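You operate a simulated robot arm through the tools that you are given. There is no shell and no other tool. Be economical: measure what you need, move in short steps, check, and stop when the job is done.

You run a simulated two-armed robot. Do the job below in one go: nothing can be reset, and whatever is moved stays where it is left.

TASK
Wipe up the spill on the top of the wiring bench with the cloth and put it back.
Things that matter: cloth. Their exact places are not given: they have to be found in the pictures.

It is judged by the outcome, as a careful person would: the job done as asked, and still so three seconds after it is handed in. It fails if anything else is knocked over, pushed out of place, dropped, spilled or broken. Flat cloth is picked up by pressing the open fingertips on it (5 to 10 N) and closing them slowly along it; thin cloth reads only 2 to 8 mm in the jaws.

THE ROBOT
Two 7-joint arms with two-finger parallel grippers on one trunk, on a base that drives. Base frame: it is fixed to the floor where the robot stands at the start and does not move with it; the origin is under the middle of the robot, x ahead of it, y to its left, z up. Lengths are in m, angles in rad, forces in N, time in s.
The left shoulder is at the start at [0.07, 0.134, 1.101], the right one opposite. With the tool pointing down near the work surface each hand reaches from about 0.1 to 0.64 m from the robot's upright axis, wherever it stands, measured 20 degrees to its own side. Payload 1.57 kg a hand.
Tool frame (each hand has its own): the origin (TCP) lies between the finger pads and is the grasp point; the fingertips stand 0.03 m ahead of it; z points along the fingers, y is the line along which they close. Largest opening 0.08 m; finger width 0.017, thickness 0.012; the body of the gripper, 0.04 by 0.082 m, starts 0.08 m behind the TCP.
Orientation is that of the tool frame in the base frame, as a unit quaternion [w, x, y, z]. With the fingers straight down and closing along the base's y, the tool's x points along the base's -x, its y along +y and its z along -z.

THE INTERFACE
- The arms move only by the tool servo_tool. It takes "left_steps", "right_steps" or both (then of equal length, played together; a hand with none holds still); each is one flat list of numbers, 6 for each row, row after row: the shift along the tool's x, y, z in m, then the turn, a rotation vector about the tool's x, y, z in rad. In form: [x, y, z, rx, ry, rz, x, y, z, rx, ry, rz, ...]. A call has 1 to 20 rows; each row shifts and turns the commanded pose from where the row before left it, along the tool's axes as they then stand. "left_jaw" and "right_jaw" are, for a hand that has rows, the finger opening in m, from 0 to 0.08, set as the call begins (left out, the last holds). Each row takes 0.2 s and may step no farther than 0.05 m and 0.15 rad from the row before; otherwise, or with a gripper value out of range, the whole call is refused. Where a pose cannot be reached the arm comes as near as it can. A force on the tool above 40 N (or 10 N above the force at the start of the call, whichever is more), or a blocked arm, ends the call early, and 0.2 s more pass. Each finger travels about 0.153 m/s and halts on what it meets, pressing with about 21 N; the grip force reading is that of the motor and also rises with nothing between the fingers. The clock runs only during rows and for 0.2 s after the last one: add rows that do not move to give the fingers time. It gives the time, the measured TCP pose, the force on the tool (base axes), the opening and the grip force at its end, in the units of the frame above (readings bear some noise).
- Cameras (640 x 400 px; columns grow to the right, rows downward): "scene" is now at [0.1309, 0.0035, 1.3158]; the picture's right is [0.00, -1.00, 0.00], its down [-0.70, -0.00, -0.71] and it looks along [0.71, 0.00, -0.70] (base axes); focal length 283 px, centre (320, 200). "left" rides on the left gripper at [0.072, 0.007, -0.122] in its tool frame; the picture's right is [-0.09, 1.00, 0.00], its down [-0.84, -0.08, -0.54] and it looks along [-0.54, -0.05, 0.84] (tool axes); focal length 238 px, centre (320, 200). "right" rides on the right gripper at [0.072, -0.007, -0.122] in its tool frame; the picture's right is [0.09, 1.00, 0.00], its down [-0.84, 0.08, -0.54] and it looks along [-0.54, 0.05, 0.84] (tool axes); focal length 238 px, centre (320, 200).
- capture(camera): a new picture of that camera. The clock stands still meanwhile.
- slide_trunk(by): slides the trunk up (or, below 0, down) by that many m; the arms and the scene camera ride with it, the base frame stays. It gives what a move gives, with no picture.
- drive_base(legs): drives the robot by 1 to 6 legs, each [ahead, left, turn to the left] in m, m and rad, along the robot's own axes; the way and the turn of a leg run together, so that a leg with both is an arc; at most 1.5 m and 3.142 rad a leg. The arms and the cameras ride along, it lands a little off, and it stops where it bumps. It gives what a move gives.
- aim_head(pan, tilt): turns the head with the scene camera to pan (to the left, within 1.501 rad either way) and tilt (down, from -0.506 to 1.204), counted from straight ahead of the robot. It gives what a move gives.
- pixel_to_xyz(camera, pixels): for up to 12 pixels [column, row] of the newest picture of that camera ("zoom" is the newest enlarged one), the place [x, y, z] in the base frame of the surface seen there, good to about 0.002 m. The clock stands still meanwhile.
- inspect(camera, box): a new picture of the part [left, top, right, bottom] of that camera's present view, enlarged. The clock stands still meanwhile.
- close_job(): hands the job in; it is judged then, once.

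Go step by step. Measure first, check grasps and placings, and put right what went wrong. The budget is 80 turns and 62 pictures, counting those below and the enlarged ones. Unless the task says otherwise, let go and move clear before handing in, and close with one line.

The tools are called after ">>>" by a JSON object that holds its "op" and its "data". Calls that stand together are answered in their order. servo_tool: Moves the arms, as the interface text tells. Its arguments: {"type":"object","properties":{"left_steps":{"type":"array","items":{"type":"number"}},"left_jaw":{"type":"number"},"right_steps":{"type":"array","items":{"type":"number"}},"right_jaw":{"type":"number"}},"required":[]} The other tools are called the same way: slide_trunk (by) slides the trunk up or down; drive_base (legs) drives the base; aim_head (pan, tilt) turns the head that bears the scene camera; capture (camera) takes a picture; pixel_to_xyz (camera, pixels) gives the place of the surface under pixels of a picture; inspect (camera, box) takes an enlarged picture of a part of a camera's view; close_job () hands the job in.

At the start:

```text
t: 0.0
left_tcp_pos: [0.508, 0.1831, 0.9981]
left_ee_rot: [-0.001, 0.0, 1.0, 0.0]
left_contact_force: [0.7, -0.2, -0.3]
left_width: 0.0802
left_gripper_force: 0.0
right_tcp_pos: [0.3757, -0.1983, 1.085]
right_ee_rot: [0.0, 0.0, 1.0, 0.0]
right_contact_force: [0.3, -0.8, -0.5]
right_width: 0.0799
right_gripper_force: 0.1
trunk travel left (down, up): [-0.675, 0.265]
robot x, y, heading: [0.0024, 0.0011, 0.003]
head pan, tilt: [0.0, 0.782]
```

scene: 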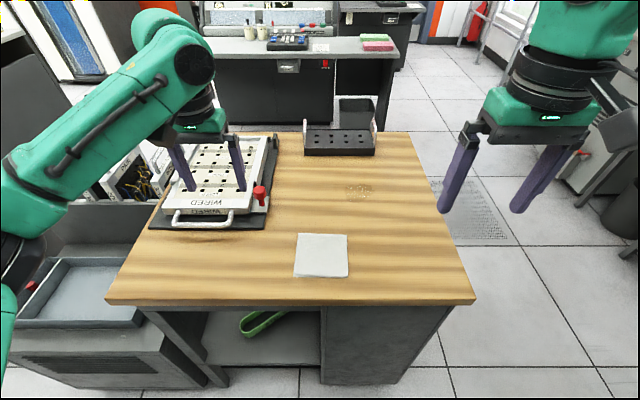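
right: 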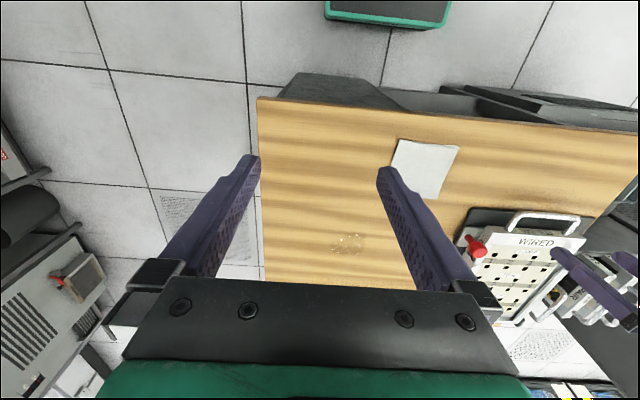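
left: 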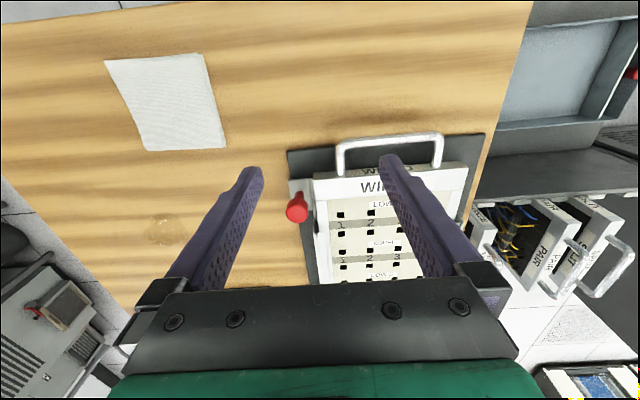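

The white cloth lies around scene pixel (321,255) and the spill around (360,190). I'll measure both, and enlarge the view.

>>> {"op": "inspect", "data": {"camera": "scene", "box": [260, 120, 460, 300]}}

>>> {"op": "pixel_to_xyz", "data": {"camera": "scene", "pixels": [[298, 234], [346, 234], [348, 276], [294, 276], [321, 255], [360, 190], [345, 190], [375, 190], [360, 183], [360, 198], [345, 153], [400, 250]]}}

```text
2.22 times, centred on (360, 210) of scene
```

zoom: 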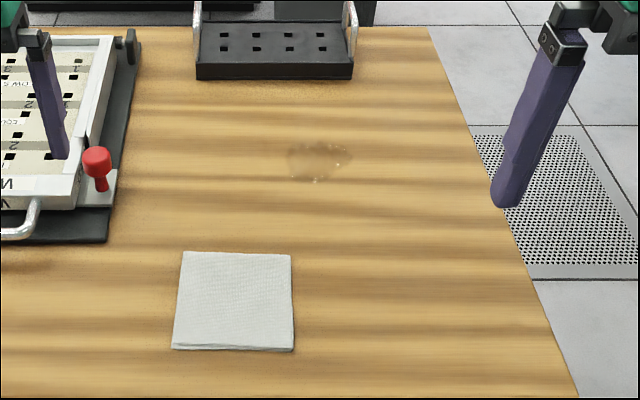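

```text
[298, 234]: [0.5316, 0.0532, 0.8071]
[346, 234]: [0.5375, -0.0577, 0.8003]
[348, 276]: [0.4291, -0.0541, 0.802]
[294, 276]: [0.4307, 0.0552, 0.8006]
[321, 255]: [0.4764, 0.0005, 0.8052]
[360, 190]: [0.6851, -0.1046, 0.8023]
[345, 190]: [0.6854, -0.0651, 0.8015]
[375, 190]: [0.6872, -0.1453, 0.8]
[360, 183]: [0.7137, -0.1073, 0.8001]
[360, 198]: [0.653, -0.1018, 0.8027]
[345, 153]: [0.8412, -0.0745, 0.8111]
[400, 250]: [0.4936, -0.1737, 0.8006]
```

The bench top reads z≈0.80. The cloth is about 0.11 m square, centred at (0.48, 0.00), and the spill is centred at (0.685, -0.105), about 0.08 m wide. The spill is a little out of reach, so I'll look down to see how much room there is to drive closer.

>>> {"op": "aim_head", "data": {"pan": 0.0, "tilt": 1.2}}

>>> {"op": "capture", "data": {"camera": "scene"}}

>>> {"op": "pixel_to_xyz", "data": {"camera": "scene", "pixels": [[320, 230], [320, 240], [320, 260], [320, 300], [320, 390], [200, 300], [420, 300], [100, 250], [150, 120], [180, 90]]}}

```text
t: 0.9
left_tcp_pos: [0.5066, 0.1837, 0.998]
left_ee_rot: [-0.001, 0.0, 1.0, 0.0]
left_contact_force: [0.2, -0.8, 0.3]
left_width: 0.0798
left_gripper_force: 0.0
right_tcp_pos: [0.3752, -0.1986, 1.085]
right_ee_rot: [-0.001, 0.0, 1.0, 0.0]
right_contact_force: [0.4, -0.2, -0.6]
right_width: 0.0802
right_gripper_force: 0.1
trunk travel left (down, up): [-0.675, 0.265]
robot x, y, heading: [-0.0002, 0.003, -0.003]
head pan, tilt: [0.0, 1.201]
```

```text
57 pictures are left
```

scene: 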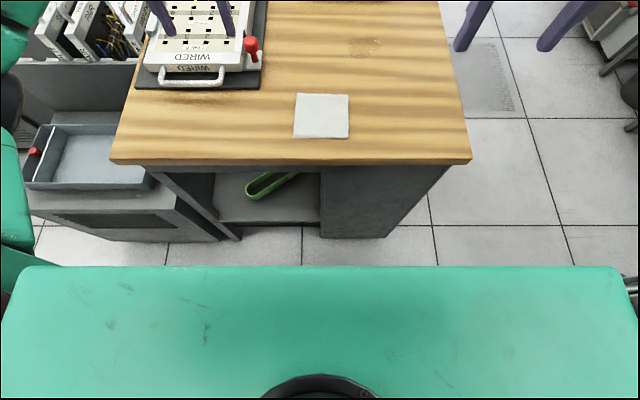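

```text
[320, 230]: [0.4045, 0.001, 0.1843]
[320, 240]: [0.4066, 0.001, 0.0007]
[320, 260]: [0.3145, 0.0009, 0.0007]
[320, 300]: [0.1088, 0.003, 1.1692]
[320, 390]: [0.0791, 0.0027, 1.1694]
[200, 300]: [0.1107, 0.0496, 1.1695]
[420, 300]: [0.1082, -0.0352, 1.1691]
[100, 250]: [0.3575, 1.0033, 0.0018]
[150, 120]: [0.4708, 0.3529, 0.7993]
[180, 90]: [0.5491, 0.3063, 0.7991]
```

The floor is visible back to x≈0.31 and the bench's lower front is at x≈0.40, so there is modest room. I'll raise the left hand clear of the fixture, then creep forward.

>>> {"op": "servo_tool", "data": {"left_steps": [0, 0, -0.04, 0, 0, 0, 0, 0, -0.04, 0, 0, 0]}}

>>> {"op": "drive_base", "data": {"legs": [[0.07, 0, 0]]}}

>>> {"op": "capture", "data": {"camera": "scene"}}

>>> {"op": "pixel_to_xyz", "data": {"camera": "scene", "pixels": [[320, 263], [240, 263], [420, 263], [320, 255]]}}

```text
t: 1.5
left_tcp_pos: [0.507, 0.1822, 1.0805]
left_ee_rot: [-0.001, 0.0, 1.0, 0.0]
left_contact_force: [-0.5, 0.1, 0.1]
left_width: 0.0799
left_gripper_force: 0.0
right_tcp_pos: [0.3747, -0.1993, 1.0846]
right_ee_rot: [0.0, 0.0, 1.0, 0.0]
right_contact_force: [0.1, 0.5, 0.8]
right_width: 0.0804
right_gripper_force: 0.0
trunk travel left (down, up): [-0.675, 0.265]
robot x, y, heading: [-0.0005, -0.0001, -0.0]
head pan, tilt: [0.0, 1.201]
```

```text
t: 2.5
left_tcp_pos: [0.5755, 0.1837, 1.0805]
left_ee_rot: [0.001, 0.0, 1.0, 0.0]
left_contact_force: [-0.4, 0.1, 0.8]
left_width: 0.08
left_gripper_force: 0.2
right_tcp_pos: [0.4438, -0.2001, 1.0854]
right_ee_rot: [0.0, -0.001, 1.0, 0.0]
right_contact_force: [-0.4, 0.2, 0.1]
right_width: 0.0803
right_gripper_force: 0.0
trunk travel left (down, up): [-0.675, 0.265]
robot x, y, heading: [0.0704, 0.0031, -0.002]
head pan, tilt: [0.0, 1.201]
```

```text
56 pictures are left
```

scene: 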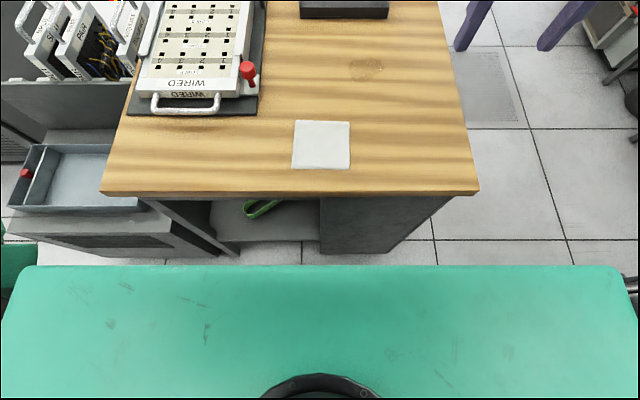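

```text
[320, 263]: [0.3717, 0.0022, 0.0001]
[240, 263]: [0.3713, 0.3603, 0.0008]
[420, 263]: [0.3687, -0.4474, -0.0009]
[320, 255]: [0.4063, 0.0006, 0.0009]
```

The floor is still visible 0.30 m ahead of the base, so there is room for about 0.025 m more. I'll creep that far, then bring the right hand above the cloth centre.

>>> {"op": "drive_base", "data": {"legs": [[0.025, 0, 0]]}}

>>> {"op": "servo_tool", "data": {"right_steps": [0, 0.05, 0, 0, 0, 0, 0, 0.05, 0, 0, 0, 0, -0.01, 0.05, 0, 0, 0, 0, 0, 0.05, 0, 0, 0, 0, 0, 0, 0.05, 0, 0, 0, 0, 0, 0.05, 0, 0, 0, 0, 0, 0.05, 0, 0, 0, 0, 0, 0, 0, 0, 0], "right_jaw": 0.05}}

>>> {"op": "capture", "data": {"camera": "right"}}

>>> {"op": "capture", "data": {"camera": "scene"}}

```text
t: 3.3
left_tcp_pos: [0.5985, 0.1831, 1.081]
left_ee_rot: [0.002, 0.0, 1.0, -0.001]
left_contact_force: [0.6, 0.1, 0.5]
left_width: 0.08
left_gripper_force: 0.0
right_tcp_pos: [0.4672, -0.1985, 1.0861]
right_ee_rot: [0.001, 0.0, 1.0, 0.001]
right_contact_force: [0.7, -1.1, 0.4]
right_width: 0.08
right_gripper_force: 0.0
trunk travel left (down, up): [-0.675, 0.265]
robot x, y, heading: [0.0942, 0.0002, 0.002]
head pan, tilt: [0.0, 1.201]
```

```text
refused: row 3 steps farther than a row can; nothing moved
```

```text
55 pictures are left
```

right: 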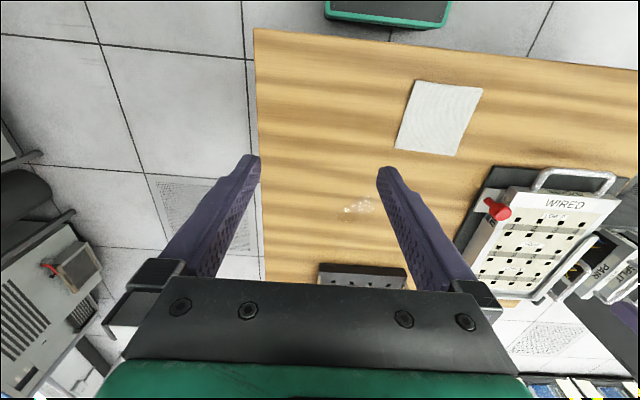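

```text
54 pictures are left
```

scene: 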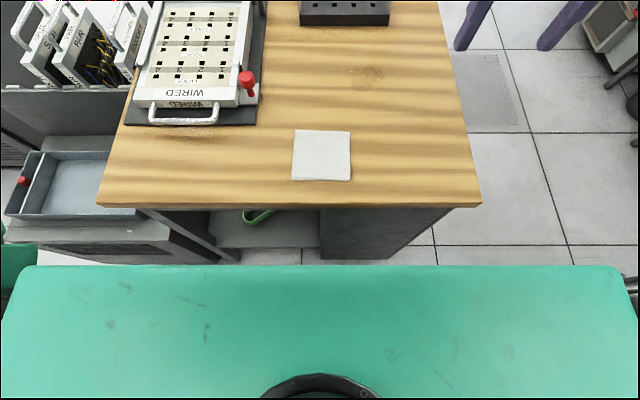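

The row was too long; I'll repeat it within limits. I'll also re-measure the cloth and spill from here.

>>> {"op": "pixel_to_xyz", "data": {"camera": "scene", "pixels": [[295, 131], [349, 131], [351, 180], [291, 180], [321, 155], [350, 75], [367, 75], [383, 75], [367, 66], [367, 83]]}}

>>> {"op": "servo_tool", "data": {"right_steps": [0, 0.048, 0, 0, 0, 0, 0, 0.048, 0, 0, 0, 0, -0.012, 0.048, 0, 0, 0, 0, 0, 0.048, 0, 0, 0, 0, 0, 0.006, 0.045, 0, 0, 0, 0, 0, 0.045, 0, 0, 0, 0, 0, 0.045, 0, 0, 0, 0, 0, 0.045, 0, 0, 0, 0, 0, 0, 0, 0, 0], "right_jaw": 0.05}}

>>> {"op": "capture", "data": {"camera": "right"}}

```text
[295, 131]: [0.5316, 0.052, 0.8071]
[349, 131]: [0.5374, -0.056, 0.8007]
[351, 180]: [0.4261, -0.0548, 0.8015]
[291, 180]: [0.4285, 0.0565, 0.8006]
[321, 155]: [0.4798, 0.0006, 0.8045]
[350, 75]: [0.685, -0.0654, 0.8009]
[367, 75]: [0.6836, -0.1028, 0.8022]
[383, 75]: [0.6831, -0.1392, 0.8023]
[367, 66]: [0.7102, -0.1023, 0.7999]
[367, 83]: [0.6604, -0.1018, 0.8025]
```

```text
t: 5.3
left_tcp_pos: [0.6024, 0.1829, 1.0806]
left_ee_rot: [0.0, 0.0, 1.0, -0.001]
left_contact_force: [-0.4, -0.4, -0.2]
left_width: 0.0799
left_gripper_force: 0.0
right_tcp_pos: [0.4792, -0.0554, 0.9003]
right_ee_rot: [0.001, 0.0, 1.0, 0.001]
right_contact_force: [-0.5, 0.2, -0.7]
right_width: 0.05
right_gripper_force: 0.1
right hand out of reach, approached as far as the arm can: row 3, 4
trunk travel left (down, up): [-0.675, 0.265]
robot x, y, heading: [0.0957, -0.0022, 0.001]
head pan, tilt: [0.0, 1.201]
```

```text
53 pictures are left
```

right: 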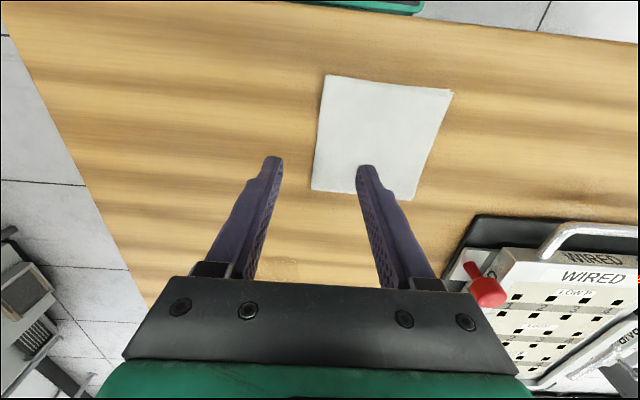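

The hand stopped at y=-0.055. I'll move it the rest of the way sideways from this lower height.

>>> {"op": "servo_tool", "data": {"right_steps": [0, 0.025, 0, 0, 0, 0, 0, 0.03, 0, 0, 0, 0, 0, 0, 0, 0, 0, 0]}}

```text
t: 6.1
left_tcp_pos: [0.6022, 0.1825, 1.0796]
left_ee_rot: [0.0, 0.0, 1.0, 0.0]
left_contact_force: [-0.8, -0.1, 0.2]
left_width: 0.0798
left_gripper_force: 0.1
right_tcp_pos: [0.4633, -0.0475, 0.9112]
right_ee_rot: [0.0, 0.0, 1.0, 0.001]
right_contact_force: [0.3, -0.5, 0.0]
right_width: 0.0499
right_gripper_force: 0.0
right hand out of reach, approached as far as the arm can: row 1, 2
trunk travel left (down, up): [-0.675, 0.265]
robot x, y, heading: [0.092, 0.0005, 0.009]
head pan, tilt: [0.0, 1.201]
```

The arm is at a joint limit for reaching across the midline. I'll raise the hand a little and shift the base left by 0.1 m so the cloth lies on the right arm's side.

>>> {"op": "servo_tool", "data": {"right_steps": [0, -0.03, -0.03, 0, 0, 0, 0, -0.03, -0.03, 0, 0, 0]}}

>>> {"op": "drive_base", "data": {"legs": [[0, 0.1, 0]]}}

>>> {"op": "servo_tool", "data": {"right_steps": [0, 0, 0, 0, 0, 0]}}

```text
t: 6.7
left_tcp_pos: [0.6012, 0.1811, 1.0809]
left_ee_rot: [0.0, 0.001, 1.0, -0.001]
left_contact_force: [-0.6, 0.5, -0.5]
left_width: 0.0799
left_gripper_force: 0.1
right_tcp_pos: [0.4616, -0.1082, 0.9724]
right_ee_rot: [0.001, 0.0, 1.0, 0.001]
right_contact_force: [-0.6, -0.3, 0.6]
right_width: 0.05
right_gripper_force: 0.1
trunk travel left (down, up): [-0.675, 0.265]
robot x, y, heading: [0.0928, 0.0043, -0.003]
head pan, tilt: [0.0, 1.201]
```

```text
t: 7.8
left_tcp_pos: [0.6028, 0.2804, 1.0801]
left_ee_rot: [0.0, 0.001, 1.0, 0.0]
left_contact_force: [0.1, 0.7, -0.2]
left_width: 0.0799
left_gripper_force: 0.1
right_tcp_pos: [0.4644, -0.0094, 0.9726]
right_ee_rot: [-0.001, 0.0, 1.0, 0.001]
right_contact_force: [0.7, 0.3, 0.3]
right_width: 0.0498
right_gripper_force: 0.0
trunk travel left (down, up): [-0.675, 0.265]
robot x, y, heading: [0.0953, 0.0997, -0.001]
head pan, tilt: [0.0, 1.201]
```

```text
t: 8.2
left_tcp_pos: [0.6023, 0.2806, 1.0797]
left_ee_rot: [0.0, 0.001, 1.0, 0.001]
left_contact_force: [0.0, -0.8, 0.6]
left_width: 0.0799
left_gripper_force: 0.0
right_tcp_pos: [0.4641, -0.0096, 0.972]
right_ee_rot: [0.001, 0.001, 1.0, 0.001]
right_contact_force: [0.9, -1.0, 0.4]
right_width: 0.0499
right_gripper_force: 0.2
trunk travel left (down, up): [-0.675, 0.265]
robot x, y, heading: [0.0987, 0.0964, -0.006]
head pan, tilt: [0.0, 1.201]
```

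The hand is now at (0.464, -0.010, 0.972). I'll move it over the cloth centre and down to just above the cloth.

>>> {"op": "servo_tool", "data": {"right_steps": [-0.016, 0.01, 0.03, 0, 0, 0, 0, 0, 0.04, 0, 0, 0, 0, 0, 0.04, 0, 0, 0, 0, 0, 0.016, 0, 0, 0, 0, 0, 0, 0, 0, 0]}}

>>> {"op": "capture", "data": {"camera": "right"}}

```text
t: 9.4
left_tcp_pos: [0.6031, 0.2812, 1.08]
left_ee_rot: [0.0, 0.001, 1.0, -0.001]
left_contact_force: [-0.1, 0.4, -0.2]
left_width: 0.0799
left_gripper_force: 0.3
right_tcp_pos: [0.4789, 0.0004, 0.8449]
right_ee_rot: [0.0, 0.001, 1.0, 0.0]
right_contact_force: [0.8, 0.6, -0.7]
right_width: 0.05
right_gripper_force: 0.1
trunk travel left (down, up): [-0.675, 0.265]
robot x, y, heading: [0.0986, 0.0958, -0.003]
head pan, tilt: [0.0, 1.201]
```

```text
52 pictures are left
```

right: 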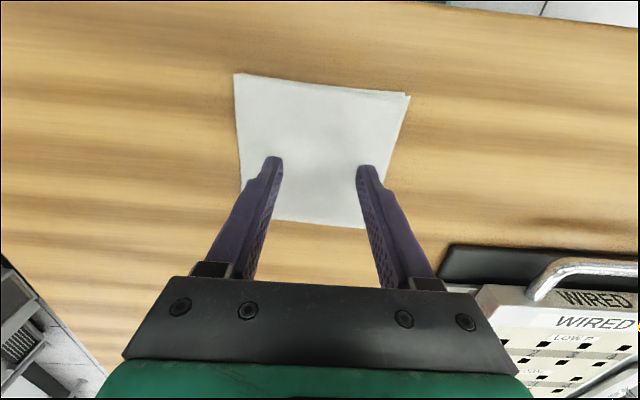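

The fingertips are over the cloth. I'll lower them in small steps until they press lightly.

>>> {"op": "servo_tool", "data": {"right_steps": [0, 0, 0.005, 0, 0, 0, 0, 0, 0.004, 0, 0, 0, 0, 0, 0.002, 0, 0, 0, 0, 0, 0, 0, 0, 0]}}

```text
t: 10.4
left_tcp_pos: [0.6024, 0.2812, 1.08]
left_ee_rot: [0.0, 0.001, 1.0, 0.0]
left_contact_force: [0.0, 0.3, 0.1]
left_width: 0.0797
left_gripper_force: 0.0
right_tcp_pos: [0.4799, 0.0001, 0.8351]
right_ee_rot: [0.0, 0.001, 1.0, 0.0]
right_contact_force: [-0.3, 0.6, 0.4]
right_width: 0.0498
right_gripper_force: 0.1
trunk travel left (down, up): [-0.675, 0.265]
robot x, y, heading: [0.095, 0.0988, 0.001]
head pan, tilt: [0.0, 1.201]
```

>>> {"op": "servo_tool", "data": {"right_steps": [0, 0, 0.002, 0, 0, 0, 0, 0, 0.002, 0, 0, 0, 0, 0, 0, 0, 0, 0]}}

```text
t: 11.2
left_tcp_pos: [0.6027, 0.2812, 1.0811]
left_ee_rot: [0.0, 0.001, 1.0, 0.0]
left_contact_force: [-0.6, 0.7, -0.8]
left_width: 0.0799
left_gripper_force: 0.0
right_tcp_pos: [0.48, 0.0012, 0.8316]
right_ee_rot: [0.002, 0.002, 1.0, 0.001]
right_contact_force: [1.1, -1.1, 13.6]
right_width: 0.0499
right_gripper_force: 0.1
trunk travel left (down, up): [-0.675, 0.265]
robot x, y, heading: [0.0977, 0.0966, 0.001]
head pan, tilt: [0.0, 1.201]
```

The force reads 13.6 N, a bit above the 5–10 N range. I'll back off by about a millimetre.

>>> {"op": "servo_tool", "data": {"right_steps": [0, 0, -0.0008, 0, 0, 0, 0, 0, 0, 0, 0, 0]}}

```text
t: 11.8
left_tcp_pos: [0.601, 0.2814, 1.0809]
left_ee_rot: [0.0, 0.0, 1.0, -0.001]
left_contact_force: [0.7, -0.6, -0.4]
left_width: 0.08
left_gripper_force: 0.1
right_tcp_pos: [0.4787, -0.0001, 0.8329]
right_ee_rot: [0.001, 0.001, 1.0, 0.0]
right_contact_force: [2.3, 0.0, 13.6]
right_width: 0.05
right_gripper_force: 0.0
trunk travel left (down, up): [-0.675, 0.265]
robot x, y, heading: [0.0948, 0.0989, 0.001]
head pan, tilt: [0.0, 1.201]
```

>>> {"op": "servo_tool", "data": {"right_steps": [0, 0, -0.001, 0, 0, 0, 0, 0, 0, 0, 0, 0]}}

```text
t: 12.4
left_tcp_pos: [0.6023, 0.2802, 1.0793]
left_ee_rot: [0.0, 0.001, 1.0, 0.0]
left_contact_force: [-0.3, 0.1, -0.3]
left_width: 0.0801
left_gripper_force: 0.0
right_tcp_pos: [0.4788, -0.0007, 0.8321]
right_ee_rot: [0.0, 0.0, 1.0, -0.001]
right_contact_force: [2.1, -0.1, 4.4]
right_width: 0.0501
right_gripper_force: 0.0
trunk travel left (down, up): [-0.675, 0.265]
robot x, y, heading: [0.0981, 0.0941, -0.0]
head pan, tilt: [0.0, 1.201]
```

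The force is down to 4.4 N. I'll press 0.5 mm more and close the jaws in slow steps.

>>> {"op": "servo_tool", "data": {"right_steps": [0, 0, 0.0004, 0, 0, 0, 0, 0, 0, 0, 0, 0], "right_jaw": 0.042}}

>>> {"op": "servo_tool", "data": {"right_steps": [0, 0, 0, 0, 0, 0], "right_jaw": 0.034}}

>>> {"op": "servo_tool", "data": {"right_steps": [0, 0, 0, 0, 0, 0], "right_jaw": 0.026}}

>>> {"op": "servo_tool", "data": {"right_steps": [0, 0, 0, 0, 0, 0], "right_jaw": 0.018}}

>>> {"op": "servo_tool", "data": {"right_steps": [0, 0, 0, 0, 0, 0], "right_jaw": 0.01}}

>>> {"op": "servo_tool", "data": {"right_steps": [0, 0, 0, 0, 0, 0, 0, 0, 0, 0, 0, 0], "right_jaw": 0.0}}

>>> {"op": "capture", "data": {"camera": "right"}}

```text
t: 13.1
left_tcp_pos: [0.6027, 0.2816, 1.0799]
left_ee_rot: [0.0, 0.001, 1.0, 0.0]
left_contact_force: [0.0, 0.0, 0.0]
left_width: 0.08
left_gripper_force: 0.0
right_tcp_pos: [0.4795, 0.0001, 0.8327]
right_ee_rot: [0.0, 0.0, 1.0, 0.0]
right_contact_force: [-0.6, -0.8, 4.7]
right_width: 0.0414
right_gripper_force: 0.1
trunk travel left (down, up): [-0.675, 0.265]
robot x, y, heading: [0.0959, 0.1026, 0.0]
head pan, tilt: [0.0, 1.201]
```

```text
t: 13.4
left_tcp_pos: [0.603, 0.2814, 1.0789]
left_ee_rot: [-0.001, 0.001, 1.0, 0.0]
left_contact_force: [0.5, 0.4, 0.4]
left_width: 0.0801
left_gripper_force: 0.1
right_tcp_pos: [0.4799, -0.0006, 0.8308]
right_ee_rot: [-0.001, 0.001, 1.0, 0.0]
right_contact_force: [0.5, 0.2, 3.2]
right_width: 0.0333
right_gripper_force: 0.1
trunk travel left (down, up): [-0.675, 0.265]
robot x, y, heading: [0.099, 0.1018, -0.005]
head pan, tilt: [0.0, 1.201]
```

```text
t: 13.8
left_tcp_pos: [0.6026, 0.2817, 1.0801]
left_ee_rot: [0.0, 0.001, 1.0, 0.0]
left_contact_force: [-0.6, -0.5, 0.4]
left_width: 0.0802
left_gripper_force: 0.1
right_tcp_pos: [0.4784, -0.0001, 0.8324]
right_ee_rot: [0.0, 0.001, 1.0, 0.0]
right_contact_force: [-0.1, 0.0, 3.3]
right_width: 0.0258
right_gripper_force: 0.1
trunk travel left (down, up): [-0.675, 0.265]
robot x, y, heading: [0.0954, 0.0946, -0.001]
head pan, tilt: [0.0, 1.201]
```

```text
t: 14.2
left_tcp_pos: [0.6032, 0.2817, 1.0796]
left_ee_rot: [0.0, 0.001, 1.0, 0.0]
left_contact_force: [-0.7, 0.3, -1.0]
left_width: 0.0799
left_gripper_force: 0.0
right_tcp_pos: [0.4795, -0.0001, 0.8324]
right_ee_rot: [0.001, 0.002, 1.0, 0.0]
right_contact_force: [-0.3, -0.7, 3.6]
right_width: 0.0176
right_gripper_force: 0.0
trunk travel left (down, up): [-0.675, 0.265]
robot x, y, heading: [0.0969, 0.0957, 0.002]
head pan, tilt: [0.0, 1.201]
```

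```text
t: 14.7
left_tcp_pos: [0.6028, 0.2814, 1.0802]
left_ee_rot: [0.0, 0.001, 1.0, 0.0]
left_contact_force: [-0.4, 0.3, 0.1]
left_width: 0.08
left_gripper_force: 0.0
right_tcp_pos: [0.4794, 0.0004, 0.8325]
right_ee_rot: [-0.001, 0.001, 1.0, 0.001]
right_contact_force: [0.6, 0.3, 2.3]
right_width: 0.0105
right_gripper_force: 0.9
trunk travel left (down, up): [-0.675, 0.265]
robot x, y, heading: [0.0921, 0.0971, -0.003]
head pan, tilt: [0.0, 1.201]
```

```text
t: 15.2
left_tcp_pos: [0.6025, 0.2796, 1.0808]
left_ee_rot: [0.0, 0.001, 1.0, -0.001]
left_contact_force: [-0.4, 0.4, 0.0]
left_width: 0.0802
left_gripper_force: 0.0
right_tcp_pos: [0.4783, -0.0015, 0.8338]
right_ee_rot: [0.0, 0.002, 1.0, 0.0]
right_contact_force: [-0.5, 0.1, 1.9]
right_width: 0.0086
right_gripper_force: 21.5
trunk travel left (down, up): [-0.675, 0.265]
robot x, y, heading: [0.0963, 0.0963, 0.001]
head pan, tilt: [0.0, 1.201]
```

```text
51 pictures are left
```

right: 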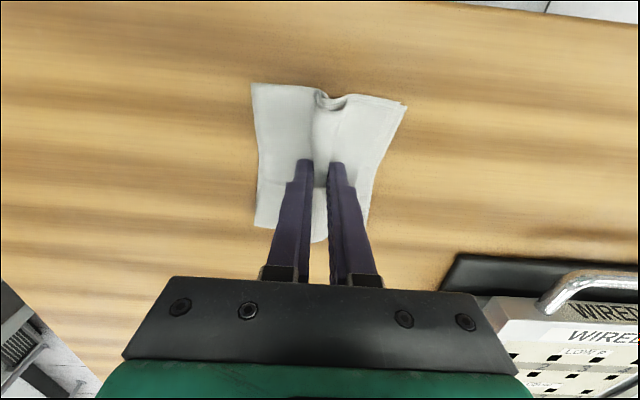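

The cloth is pinched, with 8.6 mm in the jaws and a ridge visible at (325,170). I'll slide it just above the surface to the near side of the spill.

>>> {"op": "servo_tool", "data": {"right_steps": [0, 0, -0.003, 0, 0, 0, -0.03, -0.02, 0, 0, 0, 0, -0.03, -0.02, 0, 0, 0, 0, -0.03, -0.02, 0, 0, 0, 0, -0.03, -0.02, 0, 0, 0, 0, -0.02, -0.02, 0, 0, 0, 0, 0, 0, 0, 0, 0, 0]}}

>>> {"op": "capture", "data": {"camera": "right"}}

>>> {"op": "capture", "data": {"camera": "scene"}}

```text
t: 16.9
left_tcp_pos: [0.6018, 0.2807, 1.0787]
left_ee_rot: [0.0, 0.001, 1.0, -0.001]
left_contact_force: [0.0, 0.7, -0.3]
left_width: 0.0801
left_gripper_force: 0.1
right_tcp_pos: [0.6102, -0.1062, 0.841]
right_ee_rot: [0.0, 0.0, 1.0, 0.0]
right_contact_force: [0.5, 0.7, 0.0]
right_width: 0.0086
right_gripper_force: 21.7
right hand out of reach, approached as far as the arm can: row 5, 6
trunk travel left (down, up): [-0.675, 0.265]
robot x, y, heading: [0.0972, 0.0976, 0.001]
head pan, tilt: [0.0, 1.201]
```

```text
50 pictures are left
```

right: 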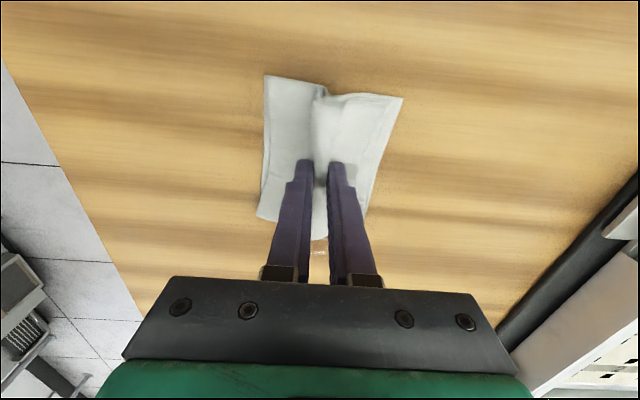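

```text
49 pictures are left
```

scene: 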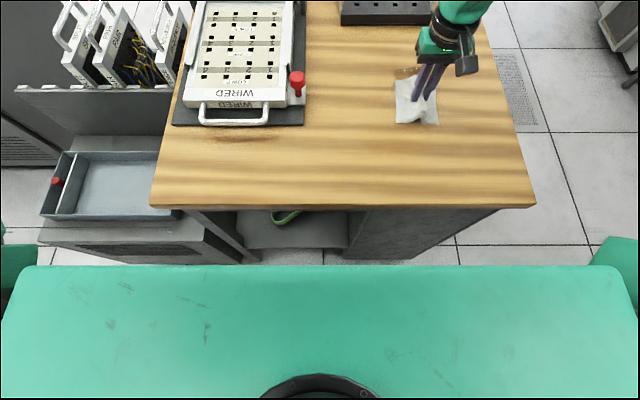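

The hand stopped at x=0.61, at the edge of its reach at this height. The quoted reach is for a surface 5 cm lower relative to the trunk, so I'll raise the trunk to get it back.

>>> {"op": "slide_trunk", "data": {"by": 0.07}}

>>> {"op": "servo_tool", "data": {"right_steps": [0, 0, 0.03, 0, 0, 0, 0, 0, 0.03, 0, 0, 0, -0.02, 0.005, 0.008, 0, 0, 0, -0.02, 0, 0, 0, 0, 0, 0, 0, 0, 0, 0, 0]}}

>>> {"op": "capture", "data": {"camera": "right"}}

```text
t: 17.9
left_tcp_pos: [0.6021, 0.2817, 1.1494]
left_ee_rot: [0.001, 0.001, 1.0, 0.0]
left_contact_force: [0.3, 0.3, 0.3]
left_width: 0.0802
left_gripper_force: 0.0
right_tcp_pos: [0.6093, -0.1065, 0.9096]
right_ee_rot: [0.0, 0.0, 1.0, -0.001]
right_contact_force: [-0.3, -0.6, -0.3]
right_width: 0.0089
right_gripper_force: 21.3
trunk travel left (down, up): [-0.745, 0.195]
robot x, y, heading: [0.0968, 0.1024, -0.004]
head pan, tilt: [0.0, 1.201]
```

```text
t: 19.1
left_tcp_pos: [0.6034, 0.2806, 1.1505]
left_ee_rot: [-0.001, 0.001, 1.0, 0.0]
left_contact_force: [0.6, -0.1, -0.1]
left_width: 0.0797
left_gripper_force: 0.1
right_tcp_pos: [0.5989, -0.1248, 0.8753]
right_ee_rot: [0.0, 0.0, 1.0, 0.001]
right_contact_force: [-0.8, -0.2, -1.0]
right_width: 0.0088
right_gripper_force: 21.1
right hand out of reach, approached as far as the arm can: row 1, 2, 3, 4
trunk travel left (down, up): [-0.745, 0.195]
robot x, y, heading: [0.0959, 0.0972, 0.002]
head pan, tilt: [0.0, 1.201]
```

```text
48 pictures are left
```

right: 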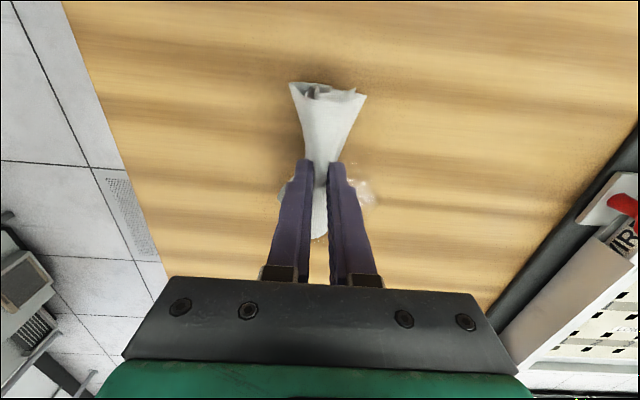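

Raising made it worse, so the limit is vertical stretch. I'll lift, tilt the fingers forward so the wrist stays closer, and then lower the trunk again.

>>> {"op": "servo_tool", "data": {"right_steps": [0.01, 0, -0.03, 0, 0, 0, 0, 0, -0.03, 0, 0, 0, 0, 0, 0, 0, -0.14, 0, 0, 0, 0, 0, -0.14, 0, 0, 0, 0, 0, -0.14, 0, 0, 0, 0, 0, 0, 0]}}

>>> {"op": "slide_trunk", "data": {"by": -0.07}}

```text
t: 20.5
left_tcp_pos: [0.6048, 0.2808, 1.1498]
left_ee_rot: [-0.001, 0.001, 1.0, 0.0]
left_contact_force: [-0.1, 0.6, -0.9]
left_width: 0.08
left_gripper_force: 0.1
right_tcp_pos: [0.5886, -0.1243, 0.9361]
right_ee_rot: [0.21, 0.0, 0.978, 0.001]
right_contact_force: [-1.2, -0.1, -0.1]
right_width: 0.0088
right_gripper_force: 20.8
trunk travel left (down, up): [-0.745, 0.195]
robot x, y, heading: [0.0943, 0.0946, -0.002]
head pan, tilt: [0.0, 1.201]
```

```text
t: 21.6
left_tcp_pos: [0.6034, 0.2813, 1.0803]
left_ee_rot: [0.0, 0.001, 1.0, 0.0]
left_contact_force: [0.1, -0.3, 0.0]
left_width: 0.0799
left_gripper_force: 0.0
right_tcp_pos: [0.5886, -0.1255, 0.8667]
right_ee_rot: [0.209, 0.001, 0.978, 0.0]
right_contact_force: [-0.1, -0.5, -0.3]
right_width: 0.0085
right_gripper_force: 21.2
trunk travel left (down, up): [-0.675, 0.265]
robot x, y, heading: [0.0965, 0.0994, -0.0]
head pan, tilt: [0.0, 1.201]
```

The tilt is now forward, with the fingertips toward +x. I'll move ahead over the spill, staying a few cm above it, to test the reach.

>>> {"op": "servo_tool", "data": {"right_steps": [-0.03, 0.01, 0.0135, 0, 0, 0, -0.03, 0.01, 0.0135, 0, 0, 0, -0.03, 0, 0.0135, 0, 0, 0, -0.027, 0, 0.012, 0, 0, 0, 0, 0, 0, 0, 0, 0]}}

>>> {"op": "capture", "data": {"camera": "right"}}

```text
t: 22.8
left_tcp_pos: [0.6036, 0.2813, 1.08]
left_ee_rot: [0.0, 0.001, 1.0, -0.001]
left_contact_force: [-0.2, -0.3, 0.2]
left_width: 0.0799
left_gripper_force: 0.0
right_tcp_pos: [0.7025, -0.1113, 0.8703]
right_ee_rot: [0.209, 0.0, 0.978, 0.001]
right_contact_force: [-1.2, 0.7, -0.3]
right_width: 0.0086
right_gripper_force: 20.8
right hand out of reach, approached as far as the arm can: row 4
trunk travel left (down, up): [-0.675, 0.265]
robot x, y, heading: [0.0932, 0.0975, -0.003]
head pan, tilt: [0.0, 1.201]
```

```text
47 pictures are left
```

right: 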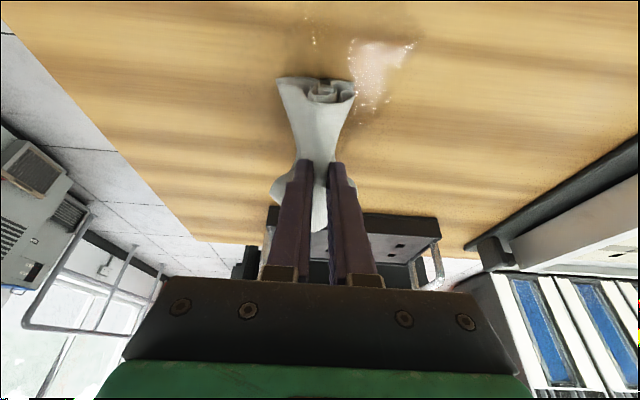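

Reach to x=0.70 works. The spill shows at (300–420, 40–110) in the right view; I'll measure where it is now relative to the cloth.

>>> {"op": "pixel_to_xyz", "data": {"camera": "right", "pixels": [[415, 45], [350, 45], [300, 40], [380, 80], [365, 115], [315, 90], [320, 215], [350, 95], [278, 80]]}}

>>> {"op": "capture", "data": {"camera": "scene"}}

```text
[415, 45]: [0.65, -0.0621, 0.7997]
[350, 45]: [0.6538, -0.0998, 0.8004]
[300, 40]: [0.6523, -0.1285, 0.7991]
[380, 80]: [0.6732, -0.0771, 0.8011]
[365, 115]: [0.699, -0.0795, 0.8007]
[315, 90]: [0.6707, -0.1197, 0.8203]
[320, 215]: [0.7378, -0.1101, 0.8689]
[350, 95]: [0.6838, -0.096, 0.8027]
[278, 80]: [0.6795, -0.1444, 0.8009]
```

```text
46 pictures are left
```

scene: 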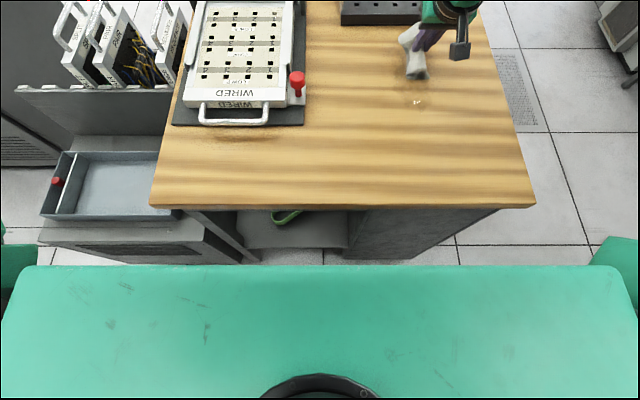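

The spill spans x 0.65–0.715 and y -0.06 to -0.145. I'll lower the cloth onto it gently and check the force.

>>> {"op": "servo_tool", "data": {"right_steps": [0.0065, 0, 0.0146, 0, 0, 0, 0.0053, 0, 0.0119, 0, 0, 0, 0, 0, 0, 0, 0, 0]}}

```text
t: 23.6
left_tcp_pos: [0.6032, 0.2817, 1.0802]
left_ee_rot: [0.0, 0.001, 1.0, 0.0]
left_contact_force: [0.2, 0.7, -0.3]
left_width: 0.0801
left_gripper_force: 0.0
right_tcp_pos: [0.694, -0.1171, 0.8479]
right_ee_rot: [0.21, 0.001, 0.978, 0.001]
right_contact_force: [0.0, 0.4, -1.0]
right_width: 0.0086
right_gripper_force: 21.1
right hand out of reach, approached as far as the arm can: row 1, 2
trunk travel left (down, up): [-0.675, 0.265]
robot x, y, heading: [0.0945, 0.0981, -0.008]
head pan, tilt: [0.0, 1.201]
```

It's reach-limited again at z=0.848. I'll raise both hands 7 cm and lower the trunk 7 cm, so the shoulder sits lower.

>>> {"op": "servo_tool", "data": {"right_steps": [-0.0143, 0, -0.032, 0, 0, 0, -0.0143, 0, -0.032, 0, 0, 0, 0, 0, 0, 0, 0, 0], "left_steps": [0, 0, -0.035, 0, 0, 0, 0, 0, -0.035, 0, 0, 0, 0, 0, 0, 0, 0, 0]}}

>>> {"op": "slide_trunk", "data": {"by": -0.06}}

```text
t: 24.4
left_tcp_pos: [0.6044, 0.2801, 1.1495]
left_ee_rot: [-0.001, 0.001, 1.0, 0.0]
left_contact_force: [-0.5, 0.1, 0.8]
left_width: 0.08
left_gripper_force: 0.0
right_tcp_pos: [0.6931, -0.1164, 0.9174]
right_ee_rot: [0.208, 0.001, 0.978, -0.001]
right_contact_force: [0.2, -0.1, 0.4]
right_width: 0.0088
right_gripper_force: 21.5
trunk travel left (down, up): [-0.675, 0.265]
robot x, y, heading: [0.0997, 0.0991, -0.002]
head pan, tilt: [0.0, 1.201]
```

```text
t: 25.4
left_tcp_pos: [0.6026, 0.2802, 1.0902]
left_ee_rot: [0.001, 0.001, 1.0, 0.0]
left_contact_force: [0.4, 0.4, 0.2]
left_width: 0.08
left_gripper_force: 0.0
right_tcp_pos: [0.6926, -0.1163, 0.8585]
right_ee_rot: [0.209, 0.001, 0.978, 0.001]
right_contact_force: [-0.5, -0.9, 0.3]
right_width: 0.0086
right_gripper_force: 21.0
trunk travel left (down, up): [-0.615, 0.325]
robot x, y, heading: [0.0939, 0.0966, 0.001]
head pan, tilt: [0.0, 1.201]
```

Now I'll lower gently toward the surface, to TCP z≈0.836.

>>> {"op": "servo_tool", "data": {"right_steps": [0.0049, 0.01, 0.011, 0, 0, 0, 0.0041, 0, 0.0091, 0, 0, 0, 0, 0, 0, 0, 0, 0]}}

```text
t: 26.2
left_tcp_pos: [0.6034, 0.2807, 1.0905]
left_ee_rot: [0.0, 0.001, 1.0, -0.001]
left_contact_force: [0.4, 0.1, 0.0]
left_width: 0.0799
left_gripper_force: 0.1
right_tcp_pos: [0.6929, -0.1071, 0.8373]
right_ee_rot: [0.209, 0.001, 0.978, 0.0]
right_contact_force: [-0.8, 0.6, 3.6]
right_width: 0.0036
right_gripper_force: 21.3
trunk travel left (down, up): [-0.615, 0.325]
robot x, y, heading: [0.0964, 0.0997, -0.004]
head pan, tilt: [0.0, 1.201]
```

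Contact is 3.6 N and the cloth is still in the jaws at 3.6 mm. I'll do a first sweep across in y and look.

>>> {"op": "servo_tool", "data": {"right_steps": [0, -0.02, 0, 0, 0, 0, 0, -0.02, 0, 0, 0, 0, 0, -0.01, 0, 0, 0, 0, 0, 0.02, 0, 0, 0, 0, 0, 0.02, 0, 0, 0, 0, 0, 0.02, 0, 0, 0, 0, 0, 0.02, 0, 0, 0, 0, 0, 0.02, 0, 0, 0, 0, 0, 0, 0, 0, 0, 0]}}

>>> {"op": "capture", "data": {"camera": "right"}}

```text
t: 28.2
left_tcp_pos: [0.6028, 0.281, 1.0912]
left_ee_rot: [0.0, 0.001, 1.0, 0.0]
left_contact_force: [0.1, 0.8, -0.8]
left_width: 0.0802
left_gripper_force: 0.1
right_tcp_pos: [0.6858, -0.0626, 0.839]
right_ee_rot: [0.208, 0.001, 0.978, 0.001]
right_contact_force: [-0.7, 0.2, 0.4]
right_width: 0.0034
right_gripper_force: 21.1
right hand out of reach, approached as far as the arm can: row 8
trunk travel left (down, up): [-0.615, 0.325]
robot x, y, heading: [0.0978, 0.0985, -0.002]
head pan, tilt: [0.0, 1.201]
```

```text
45 pictures are left
```

right: 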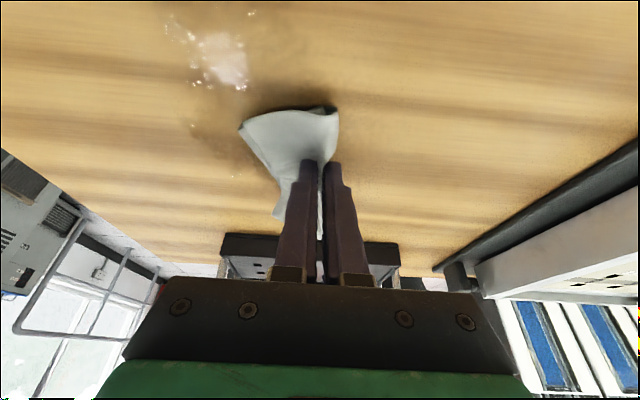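

The cloth is still held, and droplets remain at (170–245, 20–130). I'll locate them.

>>> {"op": "pixel_to_xyz", "data": {"camera": "right", "pixels": [[172, 25], [225, 45], [240, 88], [195, 85], [192, 130], [235, 178], [290, 140], [245, 125], [335, 125]]}}

>>> {"op": "inspect", "data": {"camera": "right", "box": [120, 0, 400, 200]}}

```text
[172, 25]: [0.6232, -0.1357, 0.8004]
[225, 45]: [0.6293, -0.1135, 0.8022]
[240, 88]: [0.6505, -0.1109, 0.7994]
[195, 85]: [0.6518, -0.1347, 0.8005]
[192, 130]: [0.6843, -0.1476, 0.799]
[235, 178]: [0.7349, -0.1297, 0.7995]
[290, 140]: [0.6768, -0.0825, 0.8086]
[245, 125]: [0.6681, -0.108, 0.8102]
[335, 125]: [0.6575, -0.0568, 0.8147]
```

```text
2.00 times, centred on (260, 100) of right
```

zoom: 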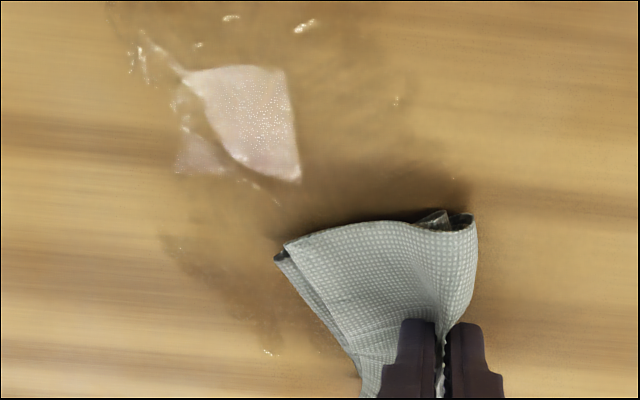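

The wet patch covers roughly x 0.61–0.735, y -0.05 to -0.15. I'll scrub it in raster lines back toward the robot with light pressure.

>>> {"op": "servo_tool", "data": {"right_steps": [0.0008, -0.025, 0.0018, 0, 0, 0, 0, -0.025, 0, 0, 0, 0, 0, -0.025, 0, 0, 0, 0, 0, -0.025, 0, 0, 0, 0, 0.0183, 0, -0.0082, 0, 0, 0, 0, 0.028, 0, 0, 0, 0, 0, 0.028, 0, 0, 0, 0, 0, 0.028, 0, 0, 0, 0, 0, 0.026, 0, 0, 0, 0, 0.0183, 0, -0.0082, 0, 0, 0, 0, -0.028, 0, 0, 0, 0, 0, -0.028, 0, 0, 0, 0, 0, -0.028, 0, 0, 0, 0, 0, -0.026, 0, 0, 0, 0, 0, 0, 0, 0, 0, 0]}}

>>> {"op": "capture", "data": {"camera": "right"}}

```text
t: 31.4
left_tcp_pos: [0.6033, 0.2809, 1.0909]
left_ee_rot: [0.001, 0.001, 1.0, -0.001]
left_contact_force: [0.4, 0.2, 0.7]
left_width: 0.0801
left_gripper_force: 0.0
right_tcp_pos: [0.6462, -0.1617, 0.8364]
right_ee_rot: [0.208, 0.0, 0.978, 0.0]
right_contact_force: [-0.8, 0.8, 1.0]
right_width: 0.0031
right_gripper_force: 21.1
trunk travel left (down, up): [-0.615, 0.325]
robot x, y, heading: [0.0959, 0.1014, 0.003]
head pan, tilt: [0.0, 1.201]
```

```text
43 pictures are left
```

right: 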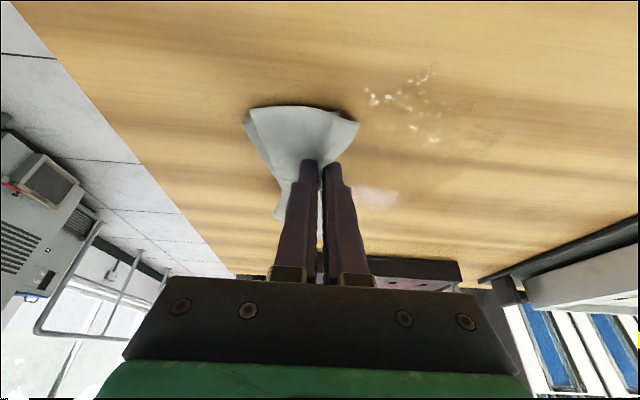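

The stain looks fainter, but droplets remain at (370–440, 70–140). I'll zoom in and locate them.

>>> {"op": "inspect", "data": {"camera": "right", "box": [320, 20, 544, 220]}}

>>> {"op": "pixel_to_xyz", "data": {"camera": "right", "pixels": [[370, 95], [430, 75], [435, 140], [480, 140], [375, 195], [410, 165], [300, 150]]}}

>>> {"op": "inspect", "data": {"camera": "scene", "box": [340, 0, 540, 130]}}

```text
2.00 times, centred on (432, 120) of right
```

zoom: 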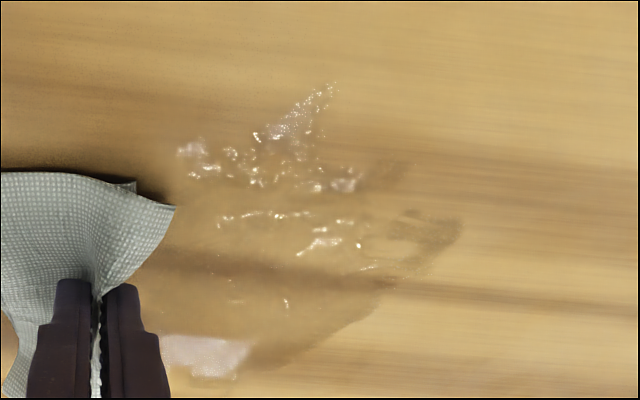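

```text
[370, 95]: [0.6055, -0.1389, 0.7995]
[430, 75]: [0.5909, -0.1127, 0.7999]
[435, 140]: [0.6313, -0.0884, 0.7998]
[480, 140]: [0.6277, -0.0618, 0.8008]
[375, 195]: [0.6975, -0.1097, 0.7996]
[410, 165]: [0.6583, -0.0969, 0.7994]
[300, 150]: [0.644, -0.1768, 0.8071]
```

```text
3.08 times, centred on (440, 65) of scene
```

zoom: 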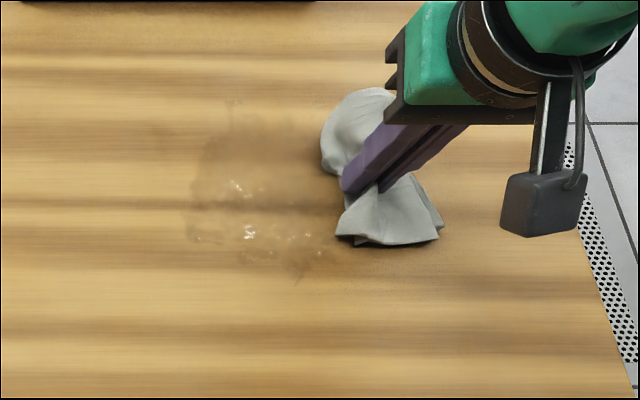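

The liquid now spans x 0.59–0.70 and the last pass had only about 1 N of contact. I'll press slightly harder and scrub more passes.

>>> {"op": "servo_tool", "data": {"right_steps": [0.0012, 0, 0.0027, 0, 0, 0, 0, 0, 0, 0, 0, 0]}}

>>> {"op": "servo_tool", "data": {"right_steps": [0, 0.022, 0, 0, 0, 0, 0, 0.022, 0, 0, 0, 0, 0, 0.022, 0, 0, 0, 0, 0, 0.022, 0, 0, 0, 0, 0, 0.022, 0, 0, 0, 0, 0.0183, 0, -0.0082, 0, 0, 0, 0, -0.022, 0, 0, 0, 0, 0, -0.022, 0, 0, 0, 0, 0, -0.022, 0, 0, 0, 0, 0, -0.022, 0, 0, 0, 0, 0, -0.022, 0, 0, 0, 0, 0.0183, 0, -0.0082, 0, 0, 0, 0, 0.022, 0, 0, 0, 0, 0, 0.022, 0, 0, 0, 0, 0, 0.022, 0, 0, 0, 0, 0, 0.022, 0, 0, 0, 0, 0, 0.022, 0, 0, 0, 0]}}

>>> {"op": "capture", "data": {"camera": "right"}}

>>> {"op": "inspect", "data": {"camera": "scene", "box": [340, 0, 540, 130]}}

```text
t: 32.0
left_tcp_pos: [0.6028, 0.2812, 1.0906]
left_ee_rot: [-0.001, 0.002, 1.0, -0.002]
left_contact_force: [-0.1, -0.8, -0.5]
left_width: 0.0799
left_gripper_force: 0.0
right_tcp_pos: [0.6458, -0.1615, 0.8349]
right_ee_rot: [0.21, 0.002, 0.978, -0.001]
right_contact_force: [1.9, 0.6, 7.0]
right_width: 0.0032
right_gripper_force: 20.8
trunk travel left (down, up): [-0.615, 0.325]
robot x, y, heading: [0.0974, 0.0993, 0.002]
head pan, tilt: [0.0, 1.201]
```

```text
t: 35.6
left_tcp_pos: [0.6005, 0.2806, 1.0932]
left_ee_rot: [0.001, 0.001, 1.0, 0.0]
left_contact_force: [0.4, -0.2, 0.1]
left_width: 0.0801
left_gripper_force: 0.0
right_tcp_pos: [0.6035, -0.0519, 0.8334]
right_ee_rot: [0.21, 0.002, 0.978, 0.0]
right_contact_force: [0.1, -5.6, 13.4]
right_width: 0.0033
right_gripper_force: 20.7
trunk travel left (down, up): [-0.615, 0.325]
robot x, y, heading: [0.0928, 0.0977, 0.001]
head pan, tilt: [0.0, 1.201]
```

```text
40 pictures are left
```

right: 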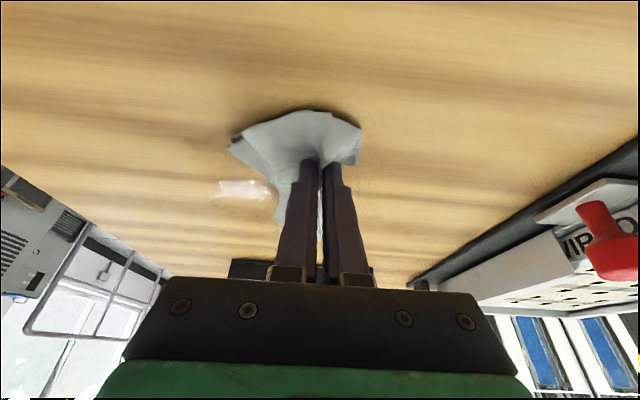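

```text
3.08 times, centred on (440, 65) of scene
```

zoom: 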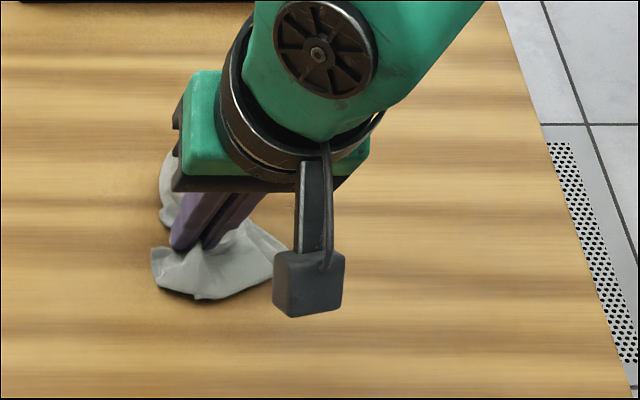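

Pressing harder worked: the droplets are gone. One bright patch is left at (243,188) in the right view. I'll locate it and zoom in.

>>> {"op": "pixel_to_xyz", "data": {"camera": "right", "pixels": [[220, 188], [268, 188], [243, 180], [243, 197]]}}

>>> {"op": "inspect", "data": {"camera": "right", "box": [140, 100, 300, 270]}}

```text
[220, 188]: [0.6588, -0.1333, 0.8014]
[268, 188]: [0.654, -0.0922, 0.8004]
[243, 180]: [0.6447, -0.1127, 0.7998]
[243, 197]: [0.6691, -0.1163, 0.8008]
```

```text
2.35 times, centred on (220, 185) of right
```

zoom: 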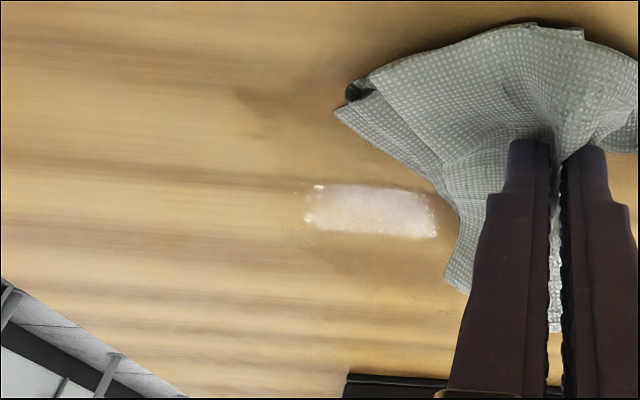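

A wet film remains around x 0.645–0.67, y -0.13 to -0.09, plus a faint area beyond it. I'll scrub forward over it with the same pressure.

>>> {"op": "servo_tool", "data": {"right_steps": [-0.0183, -0.01, 0.0082, 0, 0, 0, -0.0183, -0.012, 0.0082, 0, 0, 0, 0, -0.025, 0, 0, 0, 0, 0, -0.025, 0, 0, 0, 0, 0, -0.025, 0, 0, 0, 0, -0.0183, 0, 0.0082, 0, 0, 0, 0, 0.025, 0, 0, 0, 0, 0, 0.025, 0, 0, 0, 0, 0, 0.025, 0, 0, 0, 0, 0, 0.015, 0, 0, 0, 0, -0.0183, -0.02, 0.0082, 0, 0, 0, 0, -0.025, 0, 0, 0, 0, 0, -0.025, 0, 0, 0, 0, 0, -0.025, 0, 0, 0, 0, 0.0183, 0, -0.0082, 0, 0, 0, 0.0183, 0, -0.0082, 0, 0, 0, 0, 0.025, 0, 0, 0, 0, 0, 0.025, 0, 0, 0, 0, 0, 0.025, 0, 0, 0, 0, 0, 0.025, 0, 0, 0, 0]}}

>>> {"op": "capture", "data": {"camera": "right"}}

```text
t: 39.8
left_tcp_pos: [0.6032, 0.2801, 1.0918]
left_ee_rot: [0.0, 0.001, 1.0, -0.002]
left_contact_force: [0.2, 0.3, 0.3]
left_width: 0.0799
left_gripper_force: 0.1
right_tcp_pos: [0.6448, -0.0531, 0.8336]
right_ee_rot: [0.209, 0.001, 0.978, 0.0]
right_contact_force: [-0.2, -2.0, 2.3]
right_width: 0.0033
right_gripper_force: 21.1
trunk travel left (down, up): [-0.615, 0.325]
robot x, y, heading: [0.0942, 0.0997, -0.002]
head pan, tilt: [0.0, 1.201]
```

```text
37 pictures are left
```

right: 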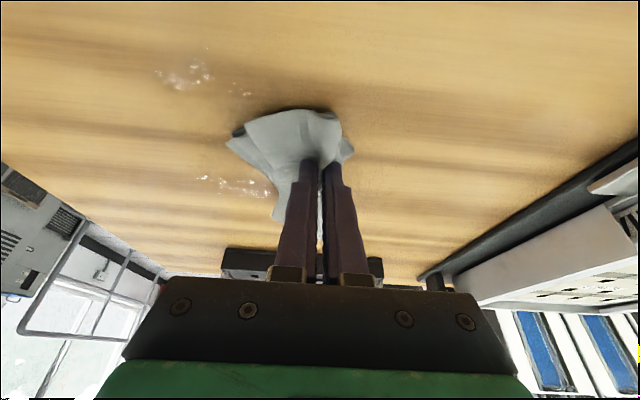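

>>> {"op": "pixel_to_xyz", "data": {"camera": "right", "pixels": [[160, 75], [205, 65], [180, 85], [240, 90], [200, 180], [225, 185], [265, 192]]}}

>>> {"op": "inspect", "data": {"camera": "right", "box": [120, 30, 360, 230]}}

```text
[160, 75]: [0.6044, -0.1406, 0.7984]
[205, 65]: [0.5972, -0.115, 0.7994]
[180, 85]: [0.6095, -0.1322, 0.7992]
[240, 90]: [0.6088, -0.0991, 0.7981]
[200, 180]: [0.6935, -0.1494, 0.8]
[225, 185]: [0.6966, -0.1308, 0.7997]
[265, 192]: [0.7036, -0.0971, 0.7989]
```

```text
2.00 times, centred on (240, 130) of right
```

zoom: 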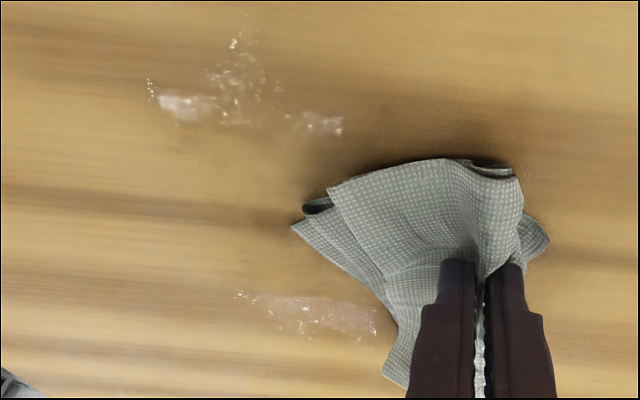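

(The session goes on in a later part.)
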